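You operate a simulated robot arm through the tools that you are given. There is no shell and no other tool.

You are at the controls of a simulated two-armed robot. One attempt, no reset.

JOB
Level the green and the orange bundle from the bundle rack.
Fine: three taps each on the levelling stand; hang both back; leave the third bundle as it is.

The check looks at the end state, three seconds after you hand in, the way a careful person would. Anything else that was tipped, shoved, dropped, spilled or broken makes it a failure.

ROBOT AND FRAMES
Two 7-joint arms with fingered hands on one trunk that stands fixed in place. Base frame: the origin is at the foot of the trunk, x ahead of it, y to its left, z up; the work surface is at about z = 0.85. Readings come in m, degrees, newtons and seconds.
The left shoulder is at [0.02, 0.269, 1.197], the right one opposite. Payload 5 kg a hand.
The tool frame of a hand sits at the grasp point between the pads (the TCP): z along the fingers, y along the line on which they close. The tips reach 0.042 m beyond it. The gripper opens to 0.208 m. The gripper's body begins 0.119 m behind the TCP. The gripper is a hand of 4 fingers: y runs from the thumb to the fingers, the wrist lies at [0, 0, -0.317] in the tool frame.
Orientation is that of the tool frame in the base frame, as [roll, pitch, yaw] about the fixed x, y, z axes, in that order (R = Rz(yaw) Ry(pitch) Rx(roll)). With the fingers straight down and closing along the base's y, the tool's x points along the base's -x, its y along +y and its z along -z.

CONTROLS
- The arms move only by the tool arm_command. It takes "left_deltas", "right_deltas" or both (then of equal length, played together; a hand with none holds still); each is a list of rows, each a list of 6 numbers: the shift along the tool's x, y, z in cm, then the turn, a rotation vector about the tool's x, y, z in degrees. In form: [[x, y, z, wx, wy, wz], ...]. A call has 1 to 20 rows; each row shifts and turns the commanded pose from where the row before left it, along the tool's axes as they then stand. A row lasts 0.2 s, in which the tool goes at most 0.05 m and 8.6 degrees; a call with a longer step from one row to the next is refused whole. Where a pose cannot be reached the arm comes as near as it can. A force on the tool above 70 N (or 10 N above the force at the start of the call, whichever is more), or a blocked arm, ends the call early, and 0.2 s more pass. In this call time passes only in rows, and 0.2 s behind the last. The reply holds the time, the measured pose of the TCP, the force on the tool along the base axes, the opening and the grip force, in the units named above and with some noise, with the torque about the TCP (base axes, N m) and any sound that the robot's microphone picked up, and new pictures: "show" is both (left out), scene, wrist or none (wrist: the cameras of the hands that moved).
- Cameras (640 x 400 px; columns grow to the right, rows downward): "scene" is now at [0.1494, 0.0411, 1.4771]; the picture's right is [0.45, -0.89, 0.00], its down [-0.49, -0.25, -0.84] and it looks along [0.75, 0.38, -0.55] (base axes); focal length 331 px, centre (320, 200). "left" rides on the left gripper at [-0.094, 0.001, -0.146] in its tool frame; the picture's right is [-0.01, -1.00, 0.00], its down [0.84, -0.01, -0.54] and it looks along [0.54, -0.01, 0.84] (tool axes); focal length 280 px, centre (320, 200). "right" rides on the right gripper at [0.093, 0.001, -0.146] in its tool frame; the picture's right is [-0.01, 1.00, 0.00], its down [-0.84, -0.01, -0.54] and it looks along [-0.54, -0.01, 0.84] (tool axes); focal length 280 px, centre (320, 200). There is no depth. A picture from a camera that has moved, and an enlarged one, comes with that camera's place and axes in the base frame and with its lens. The place of the scene camera against the robot may be out by one fixed shift of up to 0.012 m in any direction.
- lift_body(by): slides the trunk up (or, below 0, down) by that many m; the arms and the scene camera ride with it, the base frame stays. It gives what a move gives, with no picture.
- set_fingers(finger1, finger2, finger3, thumb_bend, hand): sets how far each is bent, from 0 (flat) to 1 (curled in); at 0.3 the hand is open as for a grip, at 0.7 the pads meet at the TCP. One left out holds its place. A second passes; each finger stops where it meets its share of the squeeze, and holds until it gets a number again. It is the only way to open and close the hand. It gives what a move gives, with no picture; readings hold the bend of each and the force on the fingers (four entries, about 0 where the hand has none), thumb and palm.
- aim_head(pan, tilt): turns the head with the scene camera to pan (to the left, within 80 degrees either way) and tilt (down, from -29 to 69), counted from straight ahead of the robot. It gives what a move gives, and a new picture of the scene camera.
- enlarge(camera, box): a new picture of the part [left, top, right, bottom] of that camera's present view, enlarged. The clock stands still meanwhile.
- hand_in(): hands the job in; it is judged then, once.

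Places have to be worked out from the pictures, the camera data and where the tool is seen. Open the grippers and draw the arms clear of the work before you hand the job in, unless the task says otherwise.

The tools are called after ">>>" by a JSON object that holds its "name" and its "arguments". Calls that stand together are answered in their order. arm_command: Moves the arms, as the interface text tells. Its arguments: {"type":"object","properties":{"left_deltas":{"type":"array"},"right_deltas":{"type":"array"},"show":{"type":"string","enum":["both","scene","wrist","none"]}},"required":[]} The other tools are called the same way: lift_body (by) slides the trunk up or down; set_fingers (finger1, finger2, finger3, thumb_bend, hand) moves the fingers one by one; aim_head (pan, tilt) turns the head that bears the scene camera; enlarge (camera, box) takes an enlarged picture of a part of a camera's view; hand_in () hands the job in.

At the start:

```text
time_s: 0.0
left_eef_pos: [0.6017, 0.6228, 1.1684]
left_ee_rot: [180.0, -0.1, -160.9]
left_ft_force: [0.8, -0.2, 0.0]
left_torque: [0.03, -0.02, -0.03]
left_grip_width: 0.2076
left_finger_force: 0.2
left_shape: jaw
left_bend: [0.3, 0.3, 0.3, 0.3]
left_finger forces: [0.0, 0.1, 0.0, 0.1, 0.1, 0.1]
right_eef_pos: [0.6739, -0.0005, 1.1961]
right_ee_rot: [-179.9, 0.0, -161.0]
right_ft_force: [-0.3, 0.2, -0.5]
right_torque: [0.01, -0.02, -0.02]
right_grip_width: 0.2079
right_finger_force: 0.1
right_shape: jaw
right_bend: [0.3, 0.3, 0.3, 0.3]
right_finger forces: [0.1, 0.0, 0.0, 0.0, 0.1, 0.0]
trunk travel left (down, up): [-0.575, 0.046]
head pan, tilt: [26.8, 33.1]
```

scene: 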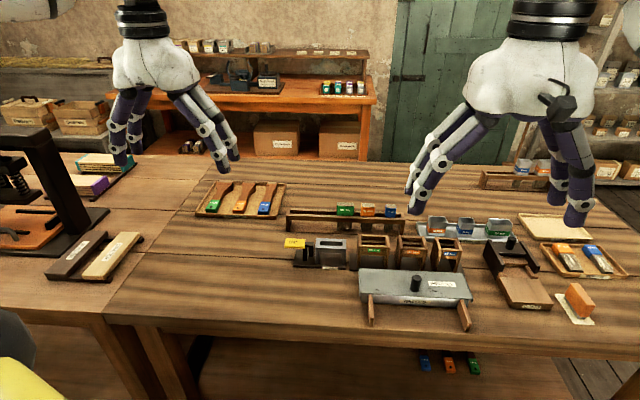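
right: 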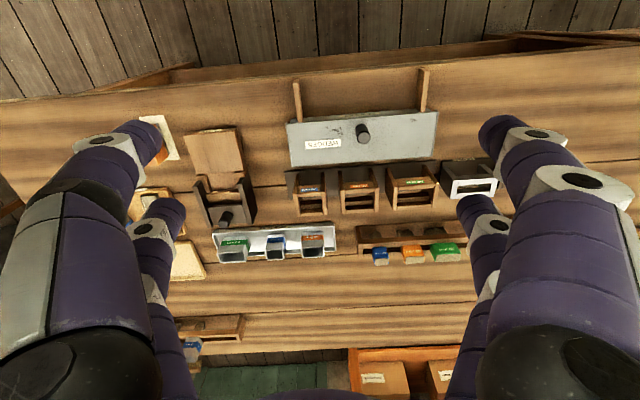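
left: 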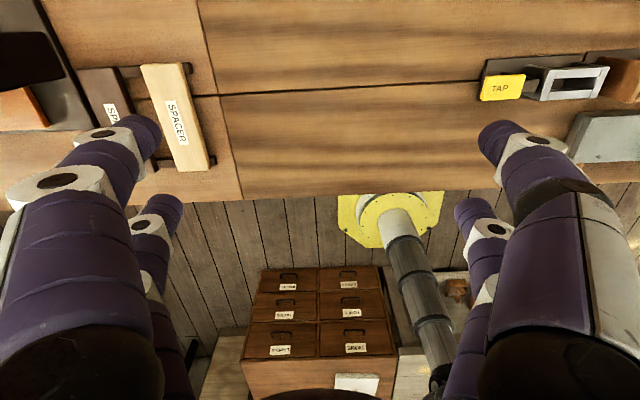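

I start by looking closer at the scene: the rack with green/orange/blue items, the yellow TAP stand, and the other fixtures need to be identified.

>>> {"name": "enlarge", "arguments": {"camera": "scene", "box": [270, 190, 530, 340]}}

>>> {"name": "enlarge", "arguments": {"camera": "scene", "box": [40, 140, 300, 300]}}

>>> {"name": "enlarge", "arguments": {"camera": "right", "box": [180, 60, 500, 280]}}

>>> {"name": "enlarge", "arguments": {"camera": "scene", "box": [470, 140, 640, 330]}}

>>> {"name": "enlarge", "arguments": {"camera": "scene", "box": [380, 320, 520, 400]}}

```text
2.46 times, centred on (400, 265) of scene
camera zoom: at [0.1494, 0.0411, 1.4771], right [0.45, -0.89, 0.0], down [-0.49, -0.25, -0.84], along [0.75, 0.38, -0.55], focal length 816 px, centre (123, 40)
```

zoom: 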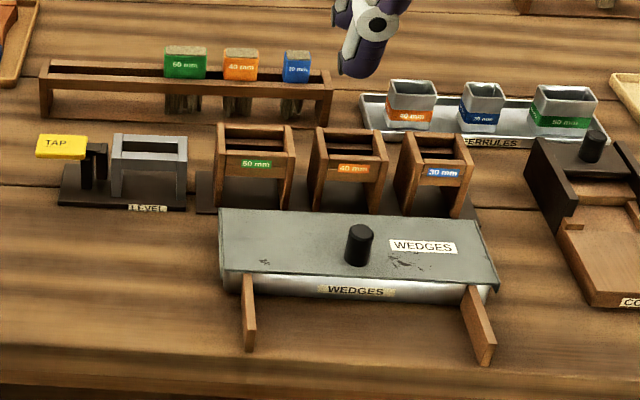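

```text
2.46 times, centred on (170, 220) of scene
camera zoom: at [0.1494, 0.0411, 1.4771], right [0.45, -0.89, 0.0], down [-0.49, -0.25, -0.84], along [0.75, 0.38, -0.55], focal length 816 px, centre (689, 151)
```

zoom: 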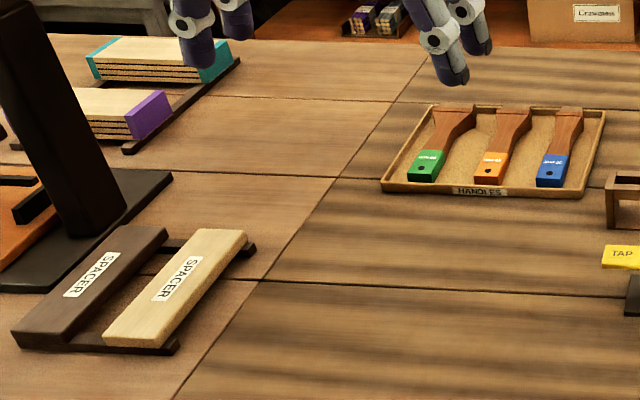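

```text
1.82 times, centred on (340, 170) of right
camera zoom: at [0.5868, -0.0291, 1.3392], right [-0.31, 0.95, 0.0], down [0.8, 0.26, 0.54], along [0.51, 0.17, -0.84], focal length 510 px, centre (284, 254)
```

zoom: 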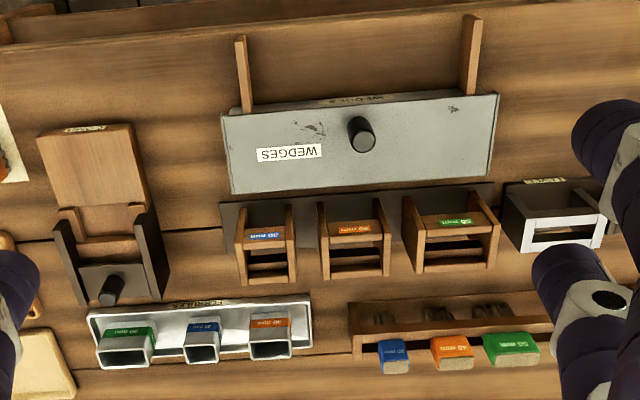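

```text
2.11 times, centred on (555, 235) of scene
camera zoom: at [0.1494, 0.0411, 1.4771], right [0.45, -0.89, 0.0], down [-0.49, -0.25, -0.84], along [0.75, 0.38, -0.55], focal length 698 px, centre (-175, 126)
```

zoom: 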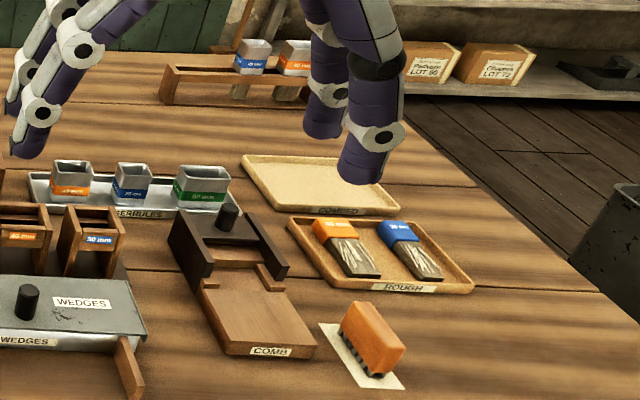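

```text
4.57 times, centred on (450, 360) of scene
camera zoom: at [0.1494, 0.0411, 1.4771], right [0.45, -0.89, 0.0], down [-0.49, -0.25, -0.84], along [0.75, 0.38, -0.55], focal length 1515 px, centre (-274, -531)
```

zoom: 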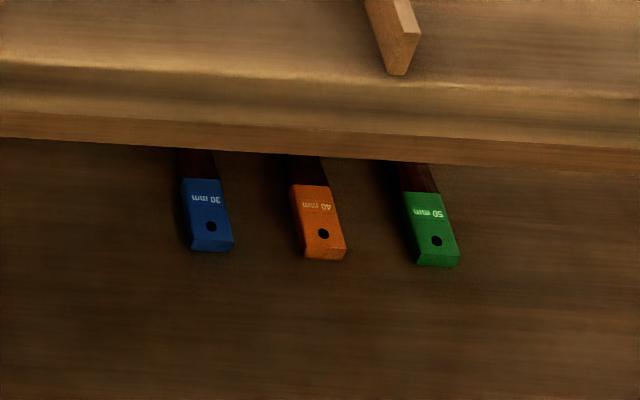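

The green/orange/blue bundles hang in a wooden rack behind the LEVEL stand with its yellow TAP plate. I zoom in hard on the stand and on the bundles to understand their form.

>>> {"name": "enlarge", "arguments": {"camera": "scene", "box": [280, 230, 360, 280]}}

>>> {"name": "enlarge", "arguments": {"camera": "scene", "box": [325, 195, 415, 251]}}

>>> {"name": "enlarge", "arguments": {"camera": "right", "box": [340, 200, 480, 288]}}

>>> {"name": "enlarge", "arguments": {"camera": "left", "box": [460, 40, 620, 140]}}

>>> {"name": "enlarge", "arguments": {"camera": "scene", "box": [400, 0, 640, 240]}}

```text
8.00 times, centred on (320, 255) of scene
camera zoom: at [0.1494, 0.0411, 1.4771], right [0.45, -0.89, 0.0], down [-0.49, -0.25, -0.84], along [0.75, 0.38, -0.55], focal length 2651 px, centre (320, -240)
```

zoom: 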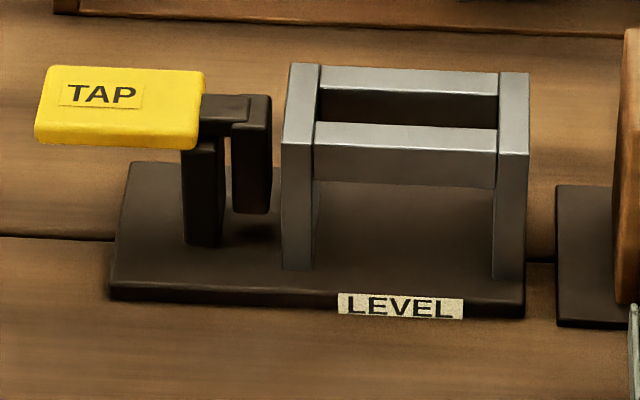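

```text
7.11 times, centred on (370, 223) of scene
camera zoom: at [0.1494, 0.0411, 1.4771], right [0.45, -0.89, 0.0], down [-0.49, -0.25, -0.84], along [0.75, 0.38, -0.55], focal length 2356 px, centre (-36, 36)
```

zoom: 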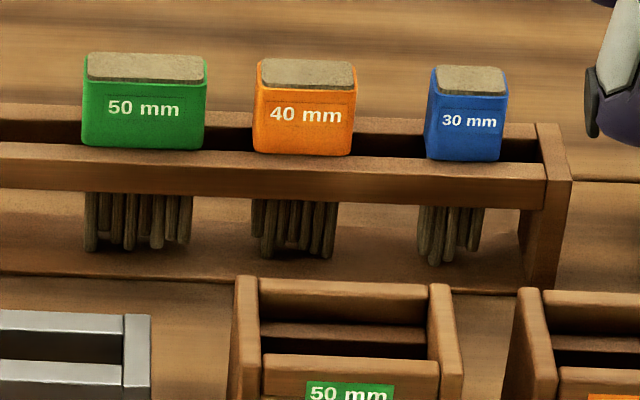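

```text
4.55 times, centred on (410, 244) of right
camera zoom: at [0.5868, -0.0291, 1.3392], right [-0.31, 0.95, 0.0], down [0.8, 0.26, 0.54], along [0.51, 0.17, -0.84], focal length 1274 px, centre (-89, 0)
```

zoom: 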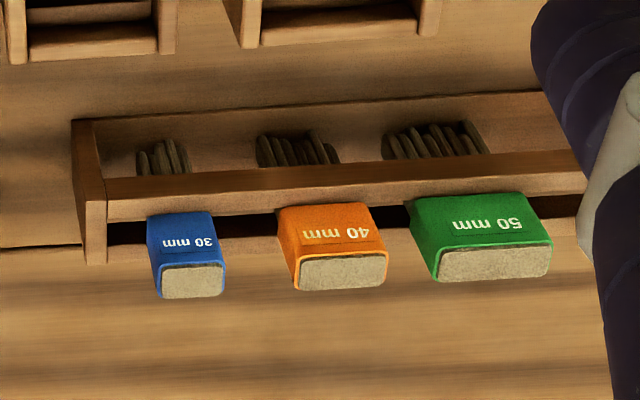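

```text
4.00 times, centred on (540, 90) of left
camera zoom: at [0.6899, 0.6532, 1.3157], right [0.34, -0.94, 0.0], down [-0.79, -0.29, 0.54], along [-0.51, -0.18, -0.84], focal length 1122 px, centre (-560, 640)
```

zoom: 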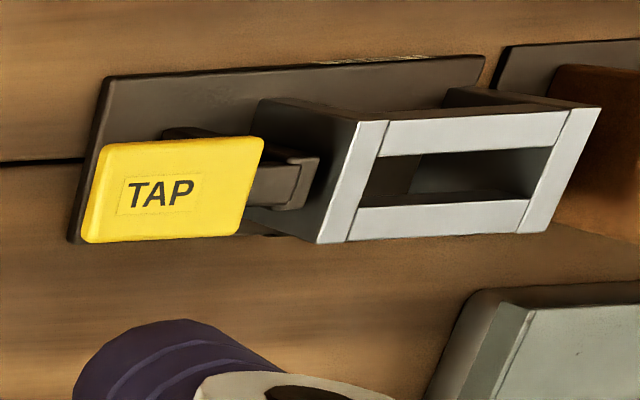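

```text
1.67 times, centred on (520, 120) of scene
camera zoom: at [0.1494, 0.0411, 1.4771], right [0.45, -0.89, 0.0], down [-0.49, -0.25, -0.84], along [0.75, 0.38, -0.55], focal length 552 px, centre (-13, 333)
```

zoom: 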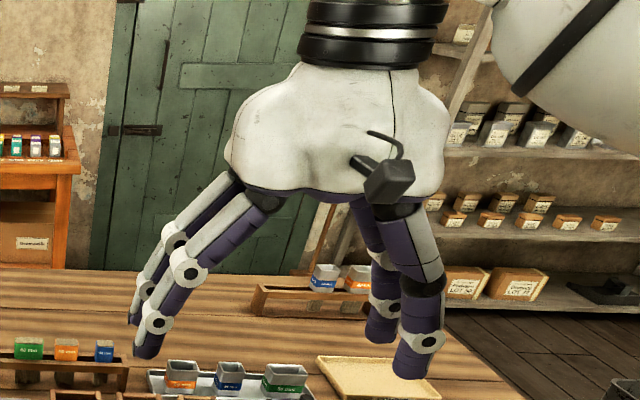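

Bundle caps are about 50/40/30 mm wide, 22 mm deep and 30 mm tall with tops near z≈0.943. The stand's frame top is near z≈0.916 and the TAP pad near (0.70, 0.40, 0.917). Before touching anything I test how the left fingers move, high in free air.

>>> {"name": "set_fingers", "arguments": {"hand": "left", "finger1": 0.6}}

>>> {"name": "enlarge", "arguments": {"camera": "left", "box": [0, 0, 640, 400]}}

>>> {"name": "enlarge", "arguments": {"camera": "scene", "box": [80, 0, 280, 180]}}

>>> {"name": "set_fingers", "arguments": {"hand": "left", "finger1": 0.3, "thumb_bend": 0.6}}

>>> {"name": "enlarge", "arguments": {"camera": "left", "box": [0, 0, 640, 400]}}

```text
time_s: 1.0
left_eef_pos: [0.6034, 0.623, 1.1687]
left_ee_rot: [-180.0, 0.0, -161.0]
left_ft_force: [-0.4, 0.3, -0.7]
left_torque: [0.01, 0.02, 0.03]
left_grip_width: 0.1401
left_finger_force: 0.1
left_shape: fingers
left_bend: [0.6, 0.3, 0.3, 0.3]
left_finger forces: [0.1, 0.0, 0.0, 0.0, 0.0, 0.0]
right_eef_pos: [0.6746, -0.0012, 1.1944]
right_ee_rot: [-180.0, 0.0, -160.9]
right_ft_force: [-0.8, -0.7, 0.1]
right_torque: [0.0, 0.01, -0.01]
right_grip_width: 0.2078
right_finger_force: 0.1
right_shape: jaw
right_bend: [0.3, 0.3, 0.3, 0.3]
right_finger forces: [0.0, 0.1, 0.0, 0.0, 0.0, 0.0]
trunk travel left (down, up): [-0.575, 0.046]
head pan, tilt: [26.8, 33.1]
```

```text
1.00 times, centred on (320, 200) of left (not enlarged: the box is as wide or as high as the picture)
camera zoom: at [0.69, 0.6533, 1.3156], right [0.34, -0.94, 0.0], down [-0.79, -0.29, 0.54], along [-0.51, -0.18, -0.84], focal length 280 px, centre (320, 200)
```

zoom: 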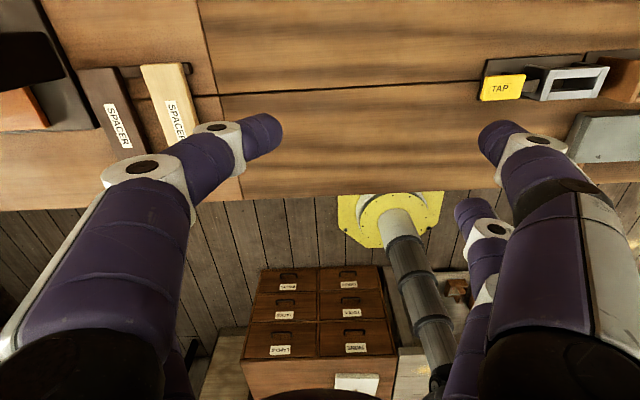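

```text
2.22 times, centred on (180, 90) of scene
camera zoom: at [0.1495, 0.0411, 1.477], right [0.45, -0.89, 0.0], down [-0.49, -0.25, -0.84], along [0.75, 0.38, -0.55], focal length 736 px, centre (631, 444)
```

zoom: 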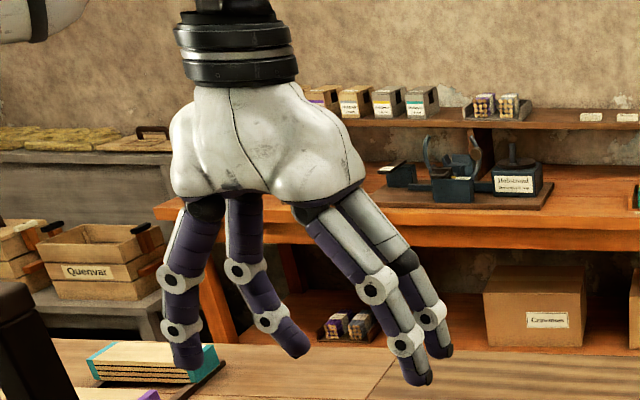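

```text
time_s: 2.0
left_eef_pos: [0.6024, 0.6228, 1.1691]
left_ee_rot: [180.0, 0.0, -161.0]
left_ft_force: [0.0, 0.8, 0.3]
left_torque: [0.01, 0.0, -0.03]
left_grip_width: 0.1393
left_finger_force: 0.2
left_shape: fingers
left_bend: [0.3, 0.3, 0.3, 0.6]
left_finger forces: [0.0, 0.1, 0.1, 0.0, 0.0, 0.0]
right_eef_pos: [0.6761, -0.0002, 1.1937]
right_ee_rot: [180.0, 0.1, -161.0]
right_ft_force: [-0.2, -0.1, 0.0]
right_torque: [0.0, -0.01, -0.01]
right_grip_width: 0.2078
right_finger_force: 0.2
right_shape: jaw
right_bend: [0.3, 0.3, 0.3, 0.3]
right_finger forces: [0.1, 0.0, 0.0, 0.1, 0.1, 0.0]
trunk travel left (down, up): [-0.575, 0.046]
head pan, tilt: [26.8, 33.1]
```

```text
1.00 times, centred on (320, 200) of left (not enlarged: the box is as wide or as high as the picture)
camera zoom: at [0.69, 0.6532, 1.3156], right [0.34, -0.94, 0.0], down [-0.79, -0.29, 0.54], along [-0.51, -0.18, -0.84], focal length 280 px, centre (320, 200)
```

zoom: 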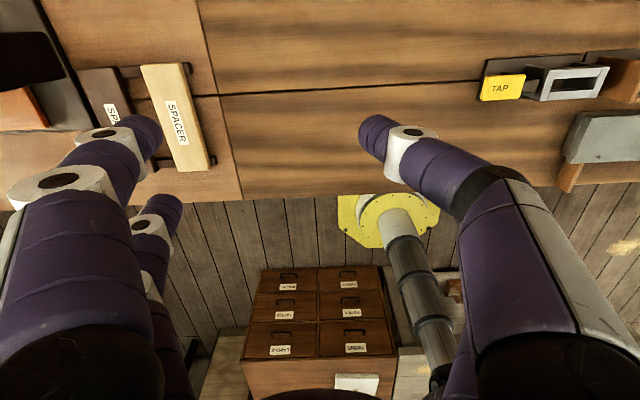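

Finger1 and the thumb face each other on the camera side of the hand (tool x≈-0.03). I test a two-finger pinch with those, with the other two laid flat out of the way.

>>> {"name": "set_fingers", "arguments": {"hand": "left", "finger1": 0.67, "thumb_bend": 0.67, "finger2": 0.0, "finger3": 0.0}}

>>> {"name": "enlarge", "arguments": {"camera": "left", "box": [0, 0, 640, 400]}}

>>> {"name": "enlarge", "arguments": {"camera": "scene", "box": [80, 0, 280, 180]}}

```text
time_s: 3.0
left_eef_pos: [0.6036, 0.6228, 1.1687]
left_ee_rot: [-179.9, 0.1, -161.1]
left_ft_force: [0.2, -0.9, -0.7]
left_torque: [-0.04, 0.0, 0.02]
left_grip_width: 0.0258
left_finger_force: 0.1
left_shape: fingers
left_bend: [0.67, 0.0, 0.0, 0.67]
left_finger forces: [0.1, 0.0, 0.0, 0.0, 0.0, 0.1]
right_eef_pos: [0.6749, -0.0008, 1.1931]
right_ee_rot: [180.0, 0.1, -161.1]
right_ft_force: [0.6, -0.8, -0.3]
right_torque: [-0.01, 0.0, 0.01]
right_grip_width: 0.208
right_finger_force: 0.0
right_shape: jaw
right_bend: [0.3, 0.3, 0.3, 0.3]
right_finger forces: [0.0, 0.0, 0.0, 0.0, 0.1, 0.0]
trunk travel left (down, up): [-0.575, 0.046]
head pan, tilt: [26.8, 33.1]
```

```text
1.00 times, centred on (320, 200) of left (not enlarged: the box is as wide or as high as the picture)
camera zoom: at [0.69, 0.6533, 1.3156], right [0.34, -0.94, 0.0], down [-0.79, -0.29, 0.54], along [-0.51, -0.18, -0.84], focal length 280 px, centre (320, 200)
```

zoom: 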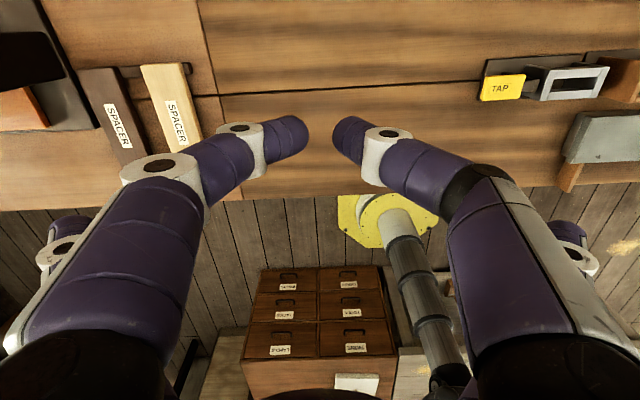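

```text
2.22 times, centred on (180, 90) of scene
camera zoom: at [0.1495, 0.0411, 1.477], right [0.45, -0.89, 0.0], down [-0.49, -0.25, -0.84], along [0.75, 0.38, -0.55], focal length 736 px, centre (631, 444)
```

zoom: 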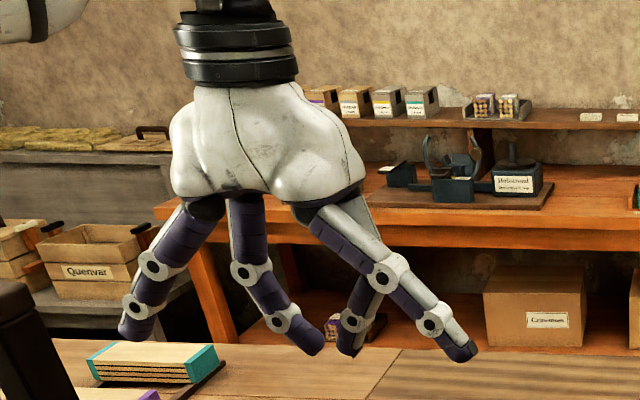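

The pinch works: finger1 and thumb tips meet about 3 cm beyond the TCP at tool x≈-0.03. I reopen to the working shape and turn the left hand by about -86° in yaw, so the fingers close front-to-back on the caps, staying high.

>>> {"name": "set_fingers", "arguments": {"hand": "left", "finger1": 0.4, "thumb_bend": 0.4, "finger2": 0.4, "finger3": 0.4}}

>>> {"name": "arm_command", "arguments": {"left_deltas": [[0, 0, 0, 0, 0, 7.8], [0, 0, 0, 0, 0, 7.8], [0, 0, 0, 0, 0, 7.8], [0, 0, 0, 0, 0, 7.8], [0, 0, 0, 0, 0, 7.8], [0, 0, 0, 0, 0, 7.8], [0, 0, 0, 0, 0, 7.8], [0, 0, 0, 0, 0, 7.8], [0, 0, 0, 0, 0, 7.8], [0, 0, 0, 0, 0, 7.8], [0, 0, 0, 0, 0, 7.8]], "show": "both"}}

```text
time_s: 4.0
left_eef_pos: [0.6016, 0.6227, 1.1682]
left_ee_rot: [180.0, 0.0, -161.0]
left_ft_force: [1.1, -0.9, 0.0]
left_torque: [0.0, 0.01, 0.01]
left_grip_width: 0.1659
left_finger_force: 0.0
left_shape: fingers
left_bend: [0.4, 0.4, 0.4, 0.4]
left_finger forces: [0.0, 0.0, 0.0, 0.1, 0.0, 0.0]
right_eef_pos: [0.6771, 0.0003, 1.1942]
right_ee_rot: [-180.0, 0.0, -161.0]
right_ft_force: [-0.2, -0.5, 0.1]
right_torque: [0.02, -0.01, -0.04]
right_grip_width: 0.208
right_finger_force: 0.1
right_shape: jaw
right_bend: [0.3, 0.3, 0.3, 0.3]
right_finger forces: [0.0, 0.1, 0.0, 0.0, 0.1, 0.0]
trunk travel left (down, up): [-0.575, 0.046]
head pan, tilt: [26.8, 33.1]
```

```text
time_s: 6.4
left_eef_pos: [0.6025, 0.6227, 1.1686]
left_ee_rot: [180.0, 0.0, 113.0]
left_ft_force: [-0.8, -0.1, 0.5]
left_torque: [0.0, -0.01, 0.0]
left_grip_width: 0.166
left_finger_force: 0.1
left_shape: fingers
left_bend: [0.4, 0.4, 0.4, 0.4]
left_finger forces: [0.0, 0.0, 0.1, 0.0, 0.0, 0.1]
right_eef_pos: [0.675, -0.0001, 1.1929]
right_ee_rot: [180.0, 0.0, -160.9]
right_ft_force: [-0.5, -0.2, 0.2]
right_torque: [0.0, 0.0, 0.0]
right_grip_width: 0.2077
right_finger_force: 0.1
right_shape: jaw
right_bend: [0.3, 0.3, 0.3, 0.3]
right_finger forces: [0.1, 0.1, 0.0, 0.0, 0.0, 0.1]
trunk travel left (down, up): [-0.575, 0.046]
head pan, tilt: [26.8, 33.1]
camera scene: at [0.1495, 0.0411, 1.477], right [0.45, -0.89, 0.0], down [-0.49, -0.25, -0.84], along [0.75, 0.38, -0.55], focal length 331 px, centre (320, 200)
camera left: at [0.6397, 0.5363, 1.3157], right [-0.91, -0.4, 0.0], down [-0.34, 0.77, 0.54], along [-0.22, 0.49, -0.84], focal length 280 px, centre (320, 200)
```

scene: 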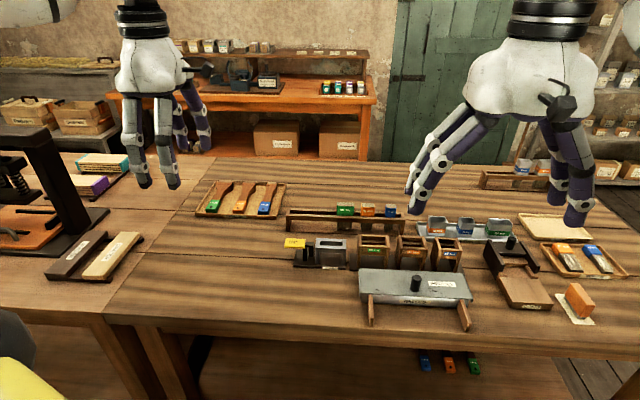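
left: 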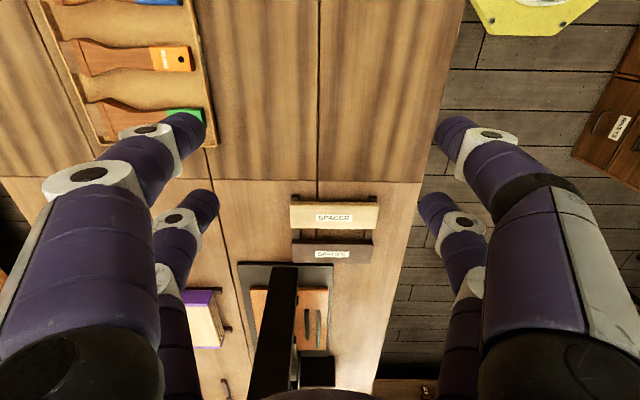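

The turn went cleanly (yaw 113°). Now I slide the left hand over to about (0.80, 0.33, 1.17), between the rack and the stand, to view both from above.

>>> {"name": "arm_command", "arguments": {"left_deltas": [[-3.86, 0.75, 0, 0, 0, 0], [-3.86, 0.75, 0, 0, 0, 0], [-3.86, 0.75, 0, 0, 0, 0], [-3.86, 0.75, 0, 0, 0, 0], [-3.86, 0.75, 0, 0, 0, 0], [-3.86, 0.75, 0, 0, 0, 0], [-3.86, 0.75, 0, 0, 0, 0], [-3.86, 0.75, 0, 0, 0, 0], [-3.86, 0.75, 0, 0, 0, 0]], "show": "both"}}

```text
time_s: 8.4
left_eef_pos: [0.7983, 0.3325, 1.1655]
left_ee_rot: [179.9, -0.2, 113.3]
left_ft_force: [-0.9, -2.9, -9.4]
left_torque: [0.36, 0.03, 0.01]
left_grip_width: 0.1664
left_finger_force: 0.1
left_shape: fingers
left_bend: [0.4, 0.4, 0.4, 0.4]
left_finger forces: [0.0, 0.0, 0.0, 0.1, 0.1, 0.0]
right_eef_pos: [0.6738, 0.0011, 1.1926]
right_ee_rot: [-180.0, 0.0, -160.9]
right_ft_force: [-3.1, 0.8, 1.4]
right_torque: [-0.15, -0.47, 0.01]
right_grip_width: 0.2079
right_finger_force: 0.2
right_shape: jaw
right_bend: [0.3, 0.3, 0.3, 0.3]
right_finger forces: [0.1, 0.0, 0.0, 0.1, 0.0, 0.0]
trunk travel left (down, up): [-0.575, 0.046]
head pan, tilt: [26.8, 33.1]
camera scene: at [0.1495, 0.0418, 1.4768], right [0.45, -0.89, 0.0], down [-0.49, -0.25, -0.84], along [0.75, 0.38, -0.55], focal length 331 px, centre (320, 200)
camera left: at [0.8367, 0.2452, 1.312], right [-0.91, -0.41, 0.0], down [-0.34, 0.77, 0.54], along [-0.22, 0.49, -0.84], focal length 280 px, centre (320, 200)
```

scene: 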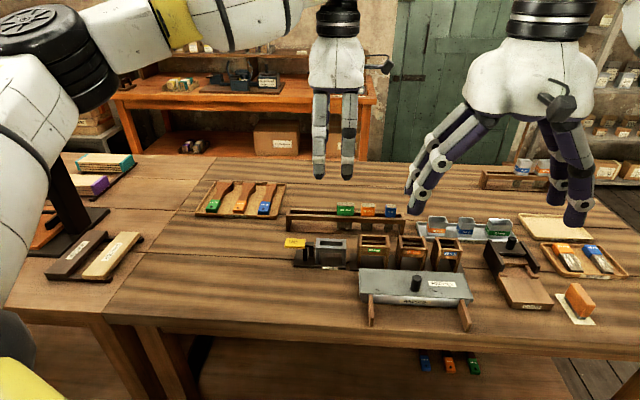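
left: 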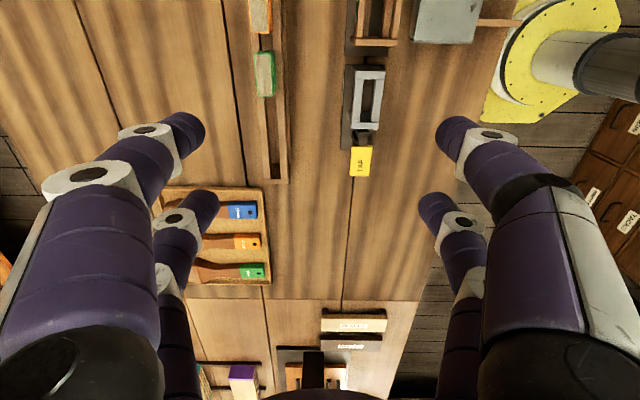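

Good overhead view. I zoom in on the rack and stand in the left camera to measure their positions and yaw.

>>> {"name": "enlarge", "arguments": {"camera": "left", "box": [220, 0, 420, 125]}}

>>> {"name": "enlarge", "arguments": {"camera": "left", "box": [230, 80, 400, 190]}}

>>> {"name": "enlarge", "arguments": {"camera": "right", "box": [300, 150, 500, 275]}}

```text
3.20 times, centred on (320, 62) of left
camera zoom: at [0.8367, 0.2452, 1.312], right [-0.91, -0.41, 0.0], down [-0.34, 0.77, 0.54], along [-0.22, 0.49, -0.84], focal length 897 px, centre (320, 640)
```

zoom: 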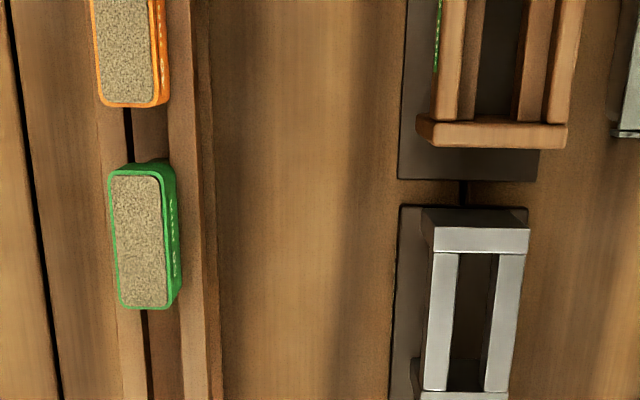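

```text
3.64 times, centred on (315, 135) of left
camera zoom: at [0.8367, 0.2452, 1.312], right [-0.91, -0.41, 0.0], down [-0.34, 0.77, 0.54], along [-0.22, 0.49, -0.84], focal length 1020 px, centre (338, 436)
```

zoom: 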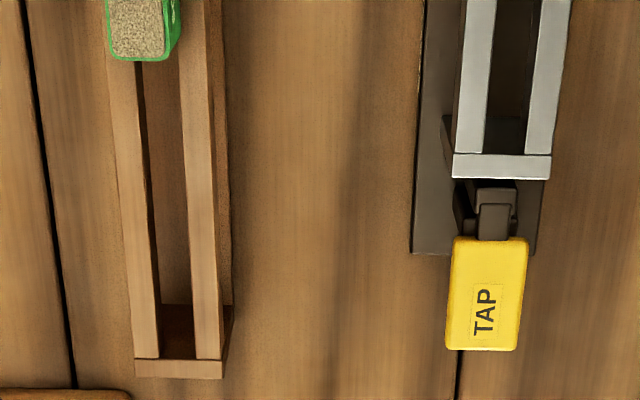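

```text
3.20 times, centred on (400, 212) of right
camera zoom: at [0.5861, -0.0279, 1.3392], right [-0.31, 0.95, 0.0], down [0.8, 0.26, 0.54], along [0.51, 0.17, -0.84], focal length 897 px, centre (64, 160)
```

zoom: 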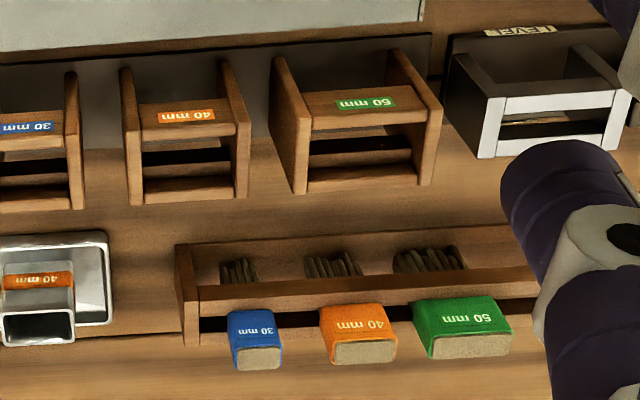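

Measurements agree across cameras: green cap centre ≈(0.8745, 0.3235), top z≈0.945, bottom ≈0.915; stand slot centre ≈(0.738, 0.305), rail top ≈0.915; TAP pad ≈(0.701, 0.389, 0.91). I move above green with the finger1/thumb pair and come down to z≈1.03 to check alignment.

>>> {"name": "arm_command", "arguments": {"left_deltas": [[-0.33, 3.34, 0, 0, 0, 0], [-0.33, 3.34, 0, 0, 0, 0], [0, 0, 3.4, 0, 0, 0], [0, 0, 3.4, 0, 0, 0], [0, 0, 3.4, 0, 0, 0], [0, 0, 3.3, 0, 0, 0], [0, 0, 0, 0, 0, 0]], "show": "both"}}

```text
time_s: 10.0
left_eef_pos: [0.8295, 0.3722, 1.0252]
left_ee_rot: [179.9, 0.0, 113.1]
left_ft_force: [-0.7, 1.1, 1.5]
left_torque: [0.05, -0.06, 0.02]
left_grip_width: 0.1664
left_finger_force: 0.1
left_shape: fingers
left_bend: [0.4, 0.4, 0.4, 0.4]
left_finger forces: [0.0, 0.1, 0.0, 0.1, 0.0, 0.1]
left hand out of reach, approached as far as the arm can: row 1, 2
right_eef_pos: [0.6745, -0.0007, 1.1942]
right_ee_rot: [-180.0, -0.1, -160.9]
right_ft_force: [-0.6, 0.6, -0.4]
right_torque: [0.03, -0.07, 0.01]
right_grip_width: 0.2078
right_finger_force: 0.1
right_shape: jaw
right_bend: [0.3, 0.3, 0.3, 0.3]
right_finger forces: [0.0, 0.1, 0.0, 0.1, 0.0, 0.0]
trunk travel left (down, up): [-0.575, 0.046]
head pan, tilt: [26.8, 33.1]
camera scene: at [0.1487, 0.0408, 1.4773], right [0.45, -0.89, 0.0], down [-0.49, -0.25, -0.84], along [0.75, 0.38, -0.55], focal length 331 px, centre (320, 200)
camera left: at [0.8663, 0.2853, 1.1721], right [-0.91, -0.41, 0.0], down [-0.34, 0.77, 0.54], along [-0.22, 0.49, -0.84], focal length 280 px, centre (320, 200)
```

scene: 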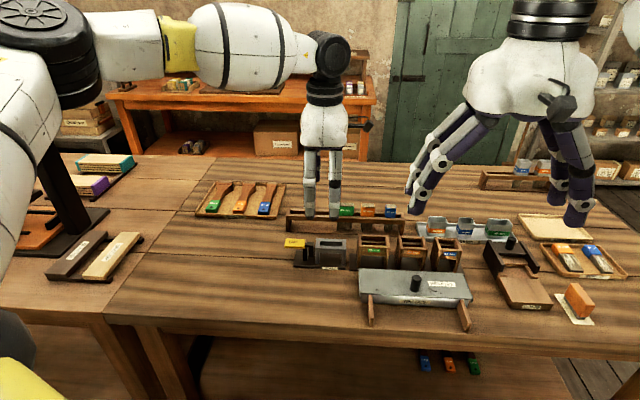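
left: 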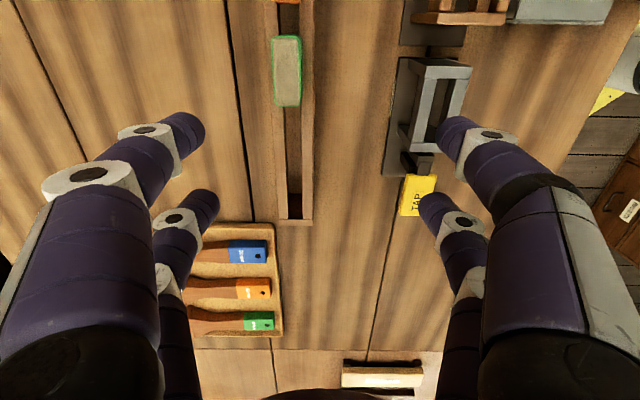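

The top position was just out of reach at that height; now at z≈1.025 I'm at (0.8295, 0.3722). I shift to put the pinch pair above green, at this lower height.

>>> {"name": "arm_command", "arguments": {"left_deltas": [[-1.52, 1.1, 0, 0, 0, 0], [-1.52, 1.1, 0, 0, 0, 0], [0, 0, 0, 0, 0, 0]], "show": "wrist"}}

```text
time_s: 10.8
left_eef_pos: [0.8397, 0.3666, 1.0251]
left_ee_rot: [-180.0, 0.2, 113.3]
left_ft_force: [0.1, 0.4, 0.4]
left_torque: [0.01, -0.01, -0.01]
left_grip_width: 0.1665
left_finger_force: 0.1
left_shape: fingers
left_bend: [0.4, 0.4, 0.4, 0.4]
left_finger forces: [0.0, 0.1, 0.0, 0.0, 0.0, 0.0]
left hand out of reach, approached as far as the arm can: row 1, 2
right_eef_pos: [0.6744, 0.0004, 1.1932]
right_ee_rot: [180.0, 0.0, -160.9]
right_ft_force: [0.7, -0.8, 0.0]
right_torque: [-0.04, 0.0, 0.01]
right_grip_width: 0.2078
right_finger_force: 0.1
right_shape: jaw
right_bend: [0.3, 0.3, 0.3, 0.3]
right_finger forces: [0.1, 0.1, 0.0, 0.0, 0.0, 0.0]
trunk travel left (down, up): [-0.575, 0.046]
head pan, tilt: [26.8, 33.1]
camera left: at [0.8772, 0.2796, 1.1717], right [-0.91, -0.41, 0.0], down [-0.34, 0.77, 0.54], along [-0.22, 0.49, -0.84], focal length 280 px, centre (320, 200)
```

left: 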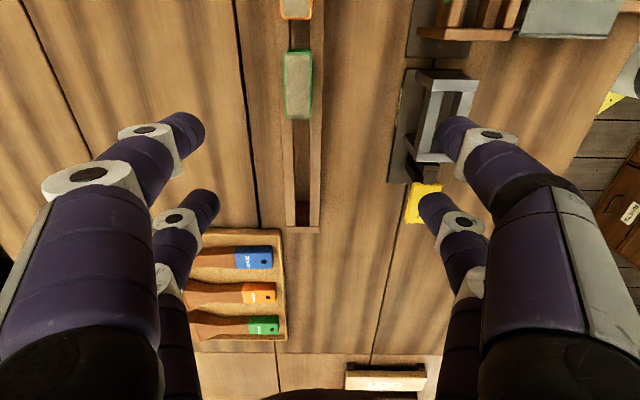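

At this yaw and height the arm is at its reach limit near (0.84, 0.367). Raising the trunk should bring the shoulder closer to wrist height, so I lift it by 0.045 and then lower the tool to compensate while trying again.

>>> {"name": "lift_body", "arguments": {"by": 0.045}}

>>> {"name": "arm_command", "arguments": {"left_deltas": [[0, 0, 2.2, 0, 0, 0], [0, 0, 2.3, 0, 0, 0], [-1.0, 0.9, 0, 0, 0, 0], [-1.0, 0.9, 0, 0, 0, 0], [0, 0, 0, 0, 0, 0]], "show": "wrist"}}

```text
time_s: 11.7
left_eef_pos: [0.8404, 0.3676, 1.069]
left_ee_rot: [179.9, 0.2, 113.2]
left_ft_force: [-0.2, 0.2, -0.1]
left_torque: [-0.04, 0.03, 0.04]
left_grip_width: 0.1664
left_finger_force: 0.0
left_shape: fingers
left_bend: [0.4, 0.4, 0.4, 0.4]
left_finger forces: [0.0, 0.0, 0.1, 0.1, 0.1, 0.0]
right_eef_pos: [0.6749, -0.0009, 1.2385]
right_ee_rot: [180.0, 0.0, -161.0]
right_ft_force: [0.2, 0.5, -0.7]
right_torque: [-0.02, 0.01, -0.03]
right_grip_width: 0.208
right_finger_force: 0.1
right_shape: jaw
right_bend: [0.3, 0.3, 0.3, 0.3]
right_finger forces: [0.1, 0.0, 0.0, 0.0, 0.1, 0.0]
trunk travel left (down, up): [-0.62, 0.001]
head pan, tilt: [26.8, 33.1]
```

```text
time_s: 12.9
left_eef_pos: [0.8376, 0.3684, 1.0256]
left_ee_rot: [179.8, 0.3, 113.2]
left_ft_force: [-0.2, 0.1, 0.0]
left_torque: [-0.01, -0.01, 0.01]
left_grip_width: 0.1667
left_finger_force: 0.1
left_shape: fingers
left_bend: [0.4, 0.4, 0.4, 0.4]
left_finger forces: [0.1, 0.0, 0.1, 0.1, 0.0, 0.0]
left hand out of reach, approached as far as the arm can: row 3, 4
right_eef_pos: [0.6751, 0.0, 1.2386]
right_ee_rot: [-180.0, 0.0, -161.0]
right_ft_force: [0.1, 0.0, -0.3]
right_torque: [0.03, -0.02, 0.01]
right_grip_width: 0.2079
right_finger_force: 0.1
right_shape: jaw
right_bend: [0.3, 0.3, 0.3, 0.3]
right_finger forces: [0.1, 0.0, 0.0, 0.0, 0.0, 0.1]
trunk travel left (down, up): [-0.62, 0.001]
head pan, tilt: [26.8, 33.1]
camera left: at [0.874, 0.2817, 1.1722], right [-0.91, -0.41, 0.0], down [-0.35, 0.77, 0.53], along [-0.21, 0.49, -0.85], focal length 280 px, centre (320, 200)
```

left: 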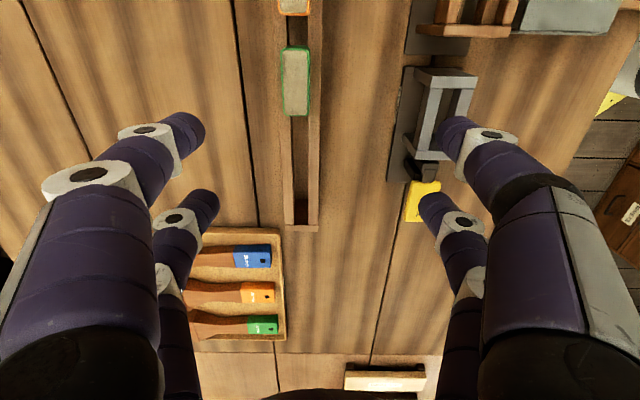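

Height isn't the limit; the joint configuration at this yaw is. I probe how yaw affects the reach: turn 16° back and try moving outward again (still well above everything).

>>> {"name": "arm_command", "arguments": {"left_deltas": [[0, 0, 0, 0, 0, -8], [0, 0, 0, 0, 0, -8], [-0.3, 1.5, 0, 0, 0, 0], [-0.3, 1.5, 0, 0, 0, 0], [0, 0, 0, 0, 0, 0]], "show": "none"}}

```text
time_s: 14.1
left_eef_pos: [0.851, 0.39, 1.0271]
left_ee_rot: [179.9, 0.4, 129.2]
left_ft_force: [0.4, 1.0, 0.0]
left_torque: [0.01, 0.01, 0.0]
left_grip_width: 0.1663
left_finger_force: 0.1
left_shape: fingers
left_bend: [0.4, 0.4, 0.4, 0.4]
left_finger forces: [0.1, 0.1, 0.0, 0.0, 0.0, 0.0]
left hand out of reach, approached as far as the arm can: row 3, 4
right_eef_pos: [0.6754, -0.0004, 1.2382]
right_ee_rot: [180.0, 0.0, -161.0]
right_ft_force: [0.6, 0.5, -0.3]
right_torque: [0.01, -0.03, -0.02]
right_grip_width: 0.2081
right_finger_force: 0.1
right_shape: jaw
right_bend: [0.3, 0.3, 0.3, 0.3]
right_finger forces: [0.0, 0.0, 0.0, 0.0, 0.0, 0.0]
trunk travel left (down, up): [-0.62, 0.001]
head pan, tilt: [26.8, 33.1]
```

Yaw clearly influences reach (0.84 vs 0.826 m from the shoulder). I try going out at the home yaw first and then turning in place there, in case the arm settles into a better elbow posture.

>>> {"name": "arm_command", "arguments": {"left_deltas": [[0, 0, 0, 0, 0, -8.5], [0, 0, 0, 0, 0, -8.5], [0, 0, 0, 0, 0, -8.5], [0, 0, 0, 0, 0, -8.5], [0, 0, 0, 0, 0, -8.5], [0, 0, 0, 0, 0, -8.5], [0, 0, 0, 0, 0, -8.5], [0, 0, 0, 0, 0, -8.5], [0.1, -3.8, 0, 0, 0, 0], [0, 0, 0, 0, 0, 0]], "show": "scene"}}

```text
time_s: 16.3
left_eef_pos: [0.8385, 0.367, 1.0298]
left_ee_rot: [-179.7, 0.2, -162.8]
left_ft_force: [0.5, 0.2, 0.0]
left_torque: [-0.06, 0.01, 0.0]
left_grip_width: 0.1666
left_finger_force: 0.0
left_shape: fingers
left_bend: [0.4, 0.4, 0.4, 0.4]
left_finger forces: [0.1, 0.0, 0.0, 0.0, 0.0, 0.0]
left hand out of reach, approached as far as the arm can: row 9
right_eef_pos: [0.6741, 0.0001, 1.2389]
right_ee_rot: [179.9, 0.0, -161.0]
right_ft_force: [-0.8, 0.2, 0.7]
right_torque: [-0.06, 0.05, 0.03]
right_grip_width: 0.2079
right_finger_force: 0.0
right_shape: jaw
right_bend: [0.3, 0.3, 0.3, 0.3]
right_finger forces: [0.0, 0.1, 0.0, 0.1, 0.1, 0.0]
trunk travel left (down, up): [-0.62, 0.001]
head pan, tilt: [26.8, 33.1]
camera scene: at [0.1492, 0.0418, 1.522], right [0.45, -0.89, 0.0], down [-0.49, -0.25, -0.84], along [0.75, 0.38, -0.55], focal length 331 px, centre (320, 200)
```

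scene: 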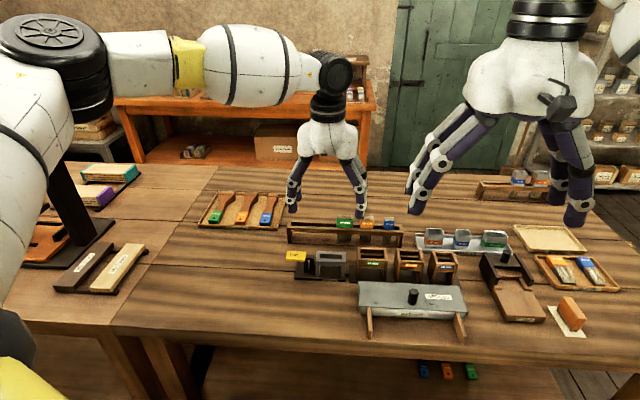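

Same limit at the home yaw, so it isn't the yaw. I turn back to 113°, slide left along the empty end of the rack, and go lower (tips still above the rails) to see whether reach grows near the work surface.

>>> {"name": "arm_command", "arguments": {"left_deltas": [[0, 0, 0, 0, 0, 8.42], [0, 0, 0, 0, 0, 8.42], [0, 0, 0, 0, 0, 8.42], [0, 0, 0, 0, 0, 8.42], [0, 0, 0, 0, 0, 8.42], [0, 0, 0, 0, 0, 8.42], [0, 0, 0, 0, 0, 8.42], [0, 0, 0, 0, 0, 8.42], [0, 0, 0, 0, 0, 8.42], [0, 0, 0, 0, 0, 8.42], [2.5, 0, 0, 0, 0, 0], [2.5, 0, 0, 0, 0, 0], [0, 0, 2.5, 0, 0, 0], [0, 0, 2.5, 0, 0, 0], [0, 2, 0, 0, 0, 0], [0, 2, 0, 0, 0, 0], [0, 0, 0, 0, 0, 0]], "show": "both"}}

```text
time_s: 19.9
left_eef_pos: [0.8533, 0.4289, 0.9813]
left_ee_rot: [179.9, 0.2, 113.0]
left_ft_force: [1.1, -1.0, 0.2]
left_torque: [0.05, 0.0, -0.01]
left_grip_width: 0.1664
left_finger_force: 0.1
left_shape: fingers
left_bend: [0.4, 0.4, 0.4, 0.4]
left_finger forces: [0.0, 0.0, 0.0, 0.0, 0.0, 0.1]
right_eef_pos: [0.674, -0.0013, 1.2377]
right_ee_rot: [-180.0, 0.0, -161.0]
right_ft_force: [-0.3, -0.7, 0.5]
right_torque: [0.01, -0.03, 0.0]
right_grip_width: 0.2081
right_finger_force: 0.1
right_shape: jaw
right_bend: [0.3, 0.3, 0.3, 0.3]
right_finger forces: [0.0, 0.0, 0.0, 0.0, 0.0, 0.1]
trunk travel left (down, up): [-0.62, 0.001]
head pan, tilt: [26.8, 33.1]
camera scene: at [0.1484, 0.0408, 1.5223], right [0.45, -0.89, 0.0], down [-0.49, -0.25, -0.84], along [0.75, 0.38, -0.55], focal length 331 px, centre (320, 200)
camera left: at [0.8903, 0.342, 1.128], right [-0.91, -0.4, 0.0], down [-0.34, 0.77, 0.54], along [-0.21, 0.49, -0.84], focal length 280 px, centre (320, 200)
```

scene: 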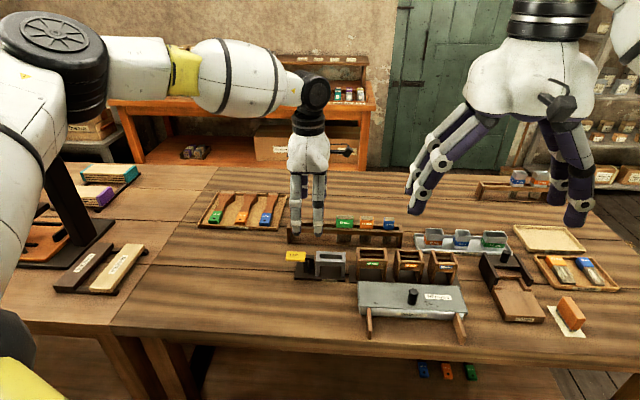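
left: 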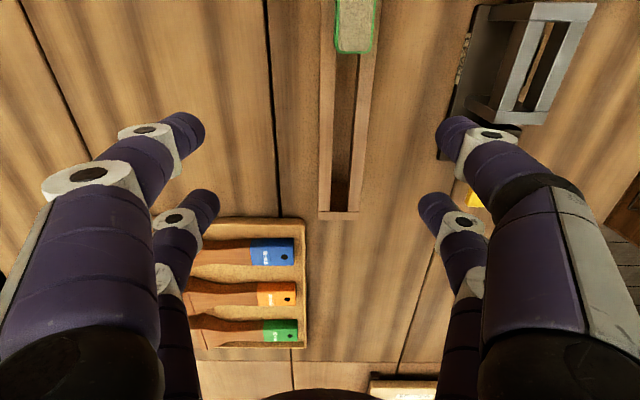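

Lower down it does reach: (0.853, 0.429, 0.981) without complaint. I narrow the fingers to 0.5 and slide right along the rack at this height until the finger1/thumb pair straddles green.

>>> {"name": "set_fingers", "arguments": {"hand": "left", "finger1": 0.5, "thumb_bend": 0.5, "finger2": 0.5, "finger3": 0.5}}

>>> {"name": "arm_command", "arguments": {"left_deltas": [[-1.85, -0.55, 0, 0, 0, 0], [-1.85, -0.55, 0, 0, 0, 0], [-1.85, -0.55, 0, 0, 0, 0], [-1.85, -0.55, 0, 0, 0, 0], [0, 0, 0, 0, 0, 0]], "show": "both"}}

```text
time_s: 20.9
left_eef_pos: [0.8543, 0.429, 0.9802]
left_ee_rot: [-180.0, 0.1, 113.0]
left_ft_force: [0.0, -0.6, -0.6]
left_torque: [-0.01, -0.03, 0.01]
left_grip_width: 0.1131
left_finger_force: 0.0
left_shape: fingers
left_bend: [0.5, 0.5, 0.5, 0.5]
left_finger forces: [0.1, 0.0, 0.0, 0.1, 0.0, 0.0]
right_eef_pos: [0.6751, -0.0008, 1.2383]
right_ee_rot: [-180.0, 0.1, -161.0]
right_ft_force: [0.0, -0.2, -0.9]
right_torque: [0.01, 0.04, -0.03]
right_grip_width: 0.2078
right_finger_force: 0.0
right_shape: jaw
right_bend: [0.3, 0.3, 0.3, 0.3]
right_finger forces: [0.0, 0.0, 0.0, 0.0, 0.0, 0.0]
trunk travel left (down, up): [-0.62, 0.001]
head pan, tilt: [26.8, 33.1]
```

```text
time_s: 22.1
left_eef_pos: [0.8311, 0.3697, 0.9883]
left_ee_rot: [179.8, 0.4, 113.0]
left_ft_force: [0.6, 1.3, -0.4]
left_torque: [0.0, -0.02, 0.01]
left_grip_width: 0.1137
left_finger_force: 0.2
left_shape: fingers
left_bend: [0.5, 0.5, 0.5, 0.5]
left_finger forces: [0.1, 0.0, 0.1, 0.0, 0.0, 0.1]
left hand out of reach, approached as far as the arm can: row 1, 2, 3, 4
right_eef_pos: [0.6735, 0.0004, 1.2375]
right_ee_rot: [-180.0, 0.1, -161.0]
right_ft_force: [-0.5, 0.1, -0.4]
right_torque: [-0.04, 0.0, 0.02]
right_grip_width: 0.2075
right_finger_force: 0.1
right_shape: jaw
right_bend: [0.3, 0.3, 0.3, 0.3]
right_finger forces: [0.0, 0.1, 0.0, 0.0, 0.1, 0.0]
trunk travel left (down, up): [-0.62, 0.001]
head pan, tilt: [26.8, 33.1]
camera scene: at [0.1489, 0.0412, 1.5221], right [0.45, -0.89, 0.0], down [-0.49, -0.25, -0.84], along [0.75, 0.38, -0.55], focal length 331 px, centre (320, 200)
camera left: at [0.8676, 0.2839, 1.135], right [-0.91, -0.4, 0.0], down [-0.34, 0.77, 0.53], along [-0.21, 0.49, -0.85], focal length 280 px, centre (320, 200)
```

scene: 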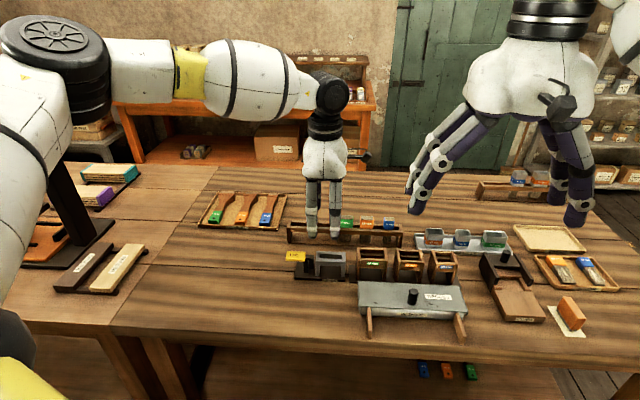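
left: 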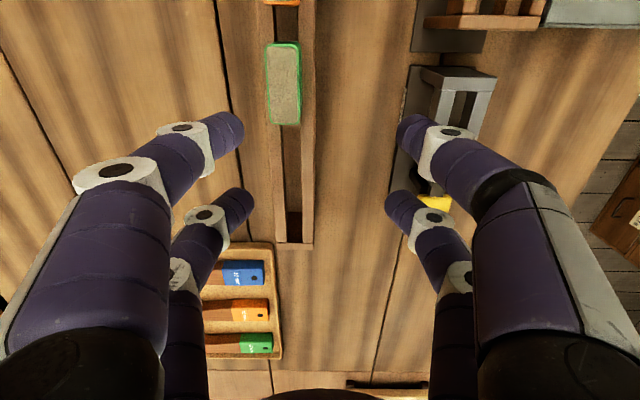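

The boundary pulls back as I go right, so wrist azimuth is the limit. If I lean the hand about its closing axis (y) by 20°, the wrist moves left while the pinch stays square to the caps, and the camera looks nearly straight down; I do that and move the pinch over green.

>>> {"name": "arm_command", "arguments": {"left_deltas": [[0, 0, 0, 0, -6.67, 0], [0, 0, 0, 0, -6.67, 0], [0, 0, 0, 0, -6.66, 0], [-0.9, 1.09, 0.33, 0, 0, 0], [-0.91, 1.09, 0.33, 0, 0, 0], [0, 0, 0, 0, 0, 0]], "show": "both"}}

```text
time_s: 23.5
left_eef_pos: [0.8601, 0.3597, 0.9875]
left_ee_rot: [179.9, 20.2, 112.9]
left_ft_force: [0.1, -0.8, -0.3]
left_torque: [0.08, 0.01, 0.02]
left_grip_width: 0.1132
left_finger_force: 0.1
left_shape: fingers
left_bend: [0.5, 0.5, 0.5, 0.5]
left_finger forces: [0.0, 0.1, 0.1, 0.1, 0.0, 0.0]
right_eef_pos: [0.6748, -0.0003, 1.238]
right_ee_rot: [180.0, -0.1, -161.1]
right_ft_force: [0.1, 0.6, 0.8]
right_torque: [0.04, -0.01, 0.04]
right_grip_width: 0.2078
right_finger_force: 0.0
right_shape: jaw
right_bend: [0.3, 0.3, 0.3, 0.3]
right_finger forces: [0.1, 0.0, 0.0, 0.0, 0.0, 0.0]
trunk travel left (down, up): [-0.62, 0.001]
head pan, tilt: [26.8, 33.1]
camera scene: at [0.1488, 0.0407, 1.5222], right [0.45, -0.89, 0.0], down [-0.49, -0.25, -0.84], along [0.75, 0.38, -0.55], focal length 331 px, centre (320, 200)
camera left: at [0.8738, 0.3251, 1.1582], right [-0.92, -0.4, 0.0], down [-0.39, 0.89, 0.21], along [-0.09, 0.2, -0.98], focal length 280 px, centre (320, 200)
```

scene: 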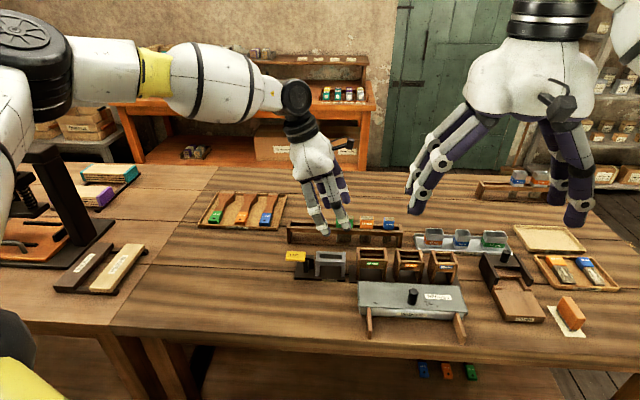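
left: 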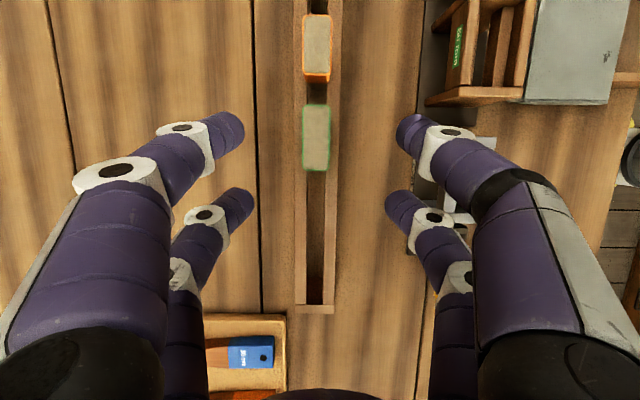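

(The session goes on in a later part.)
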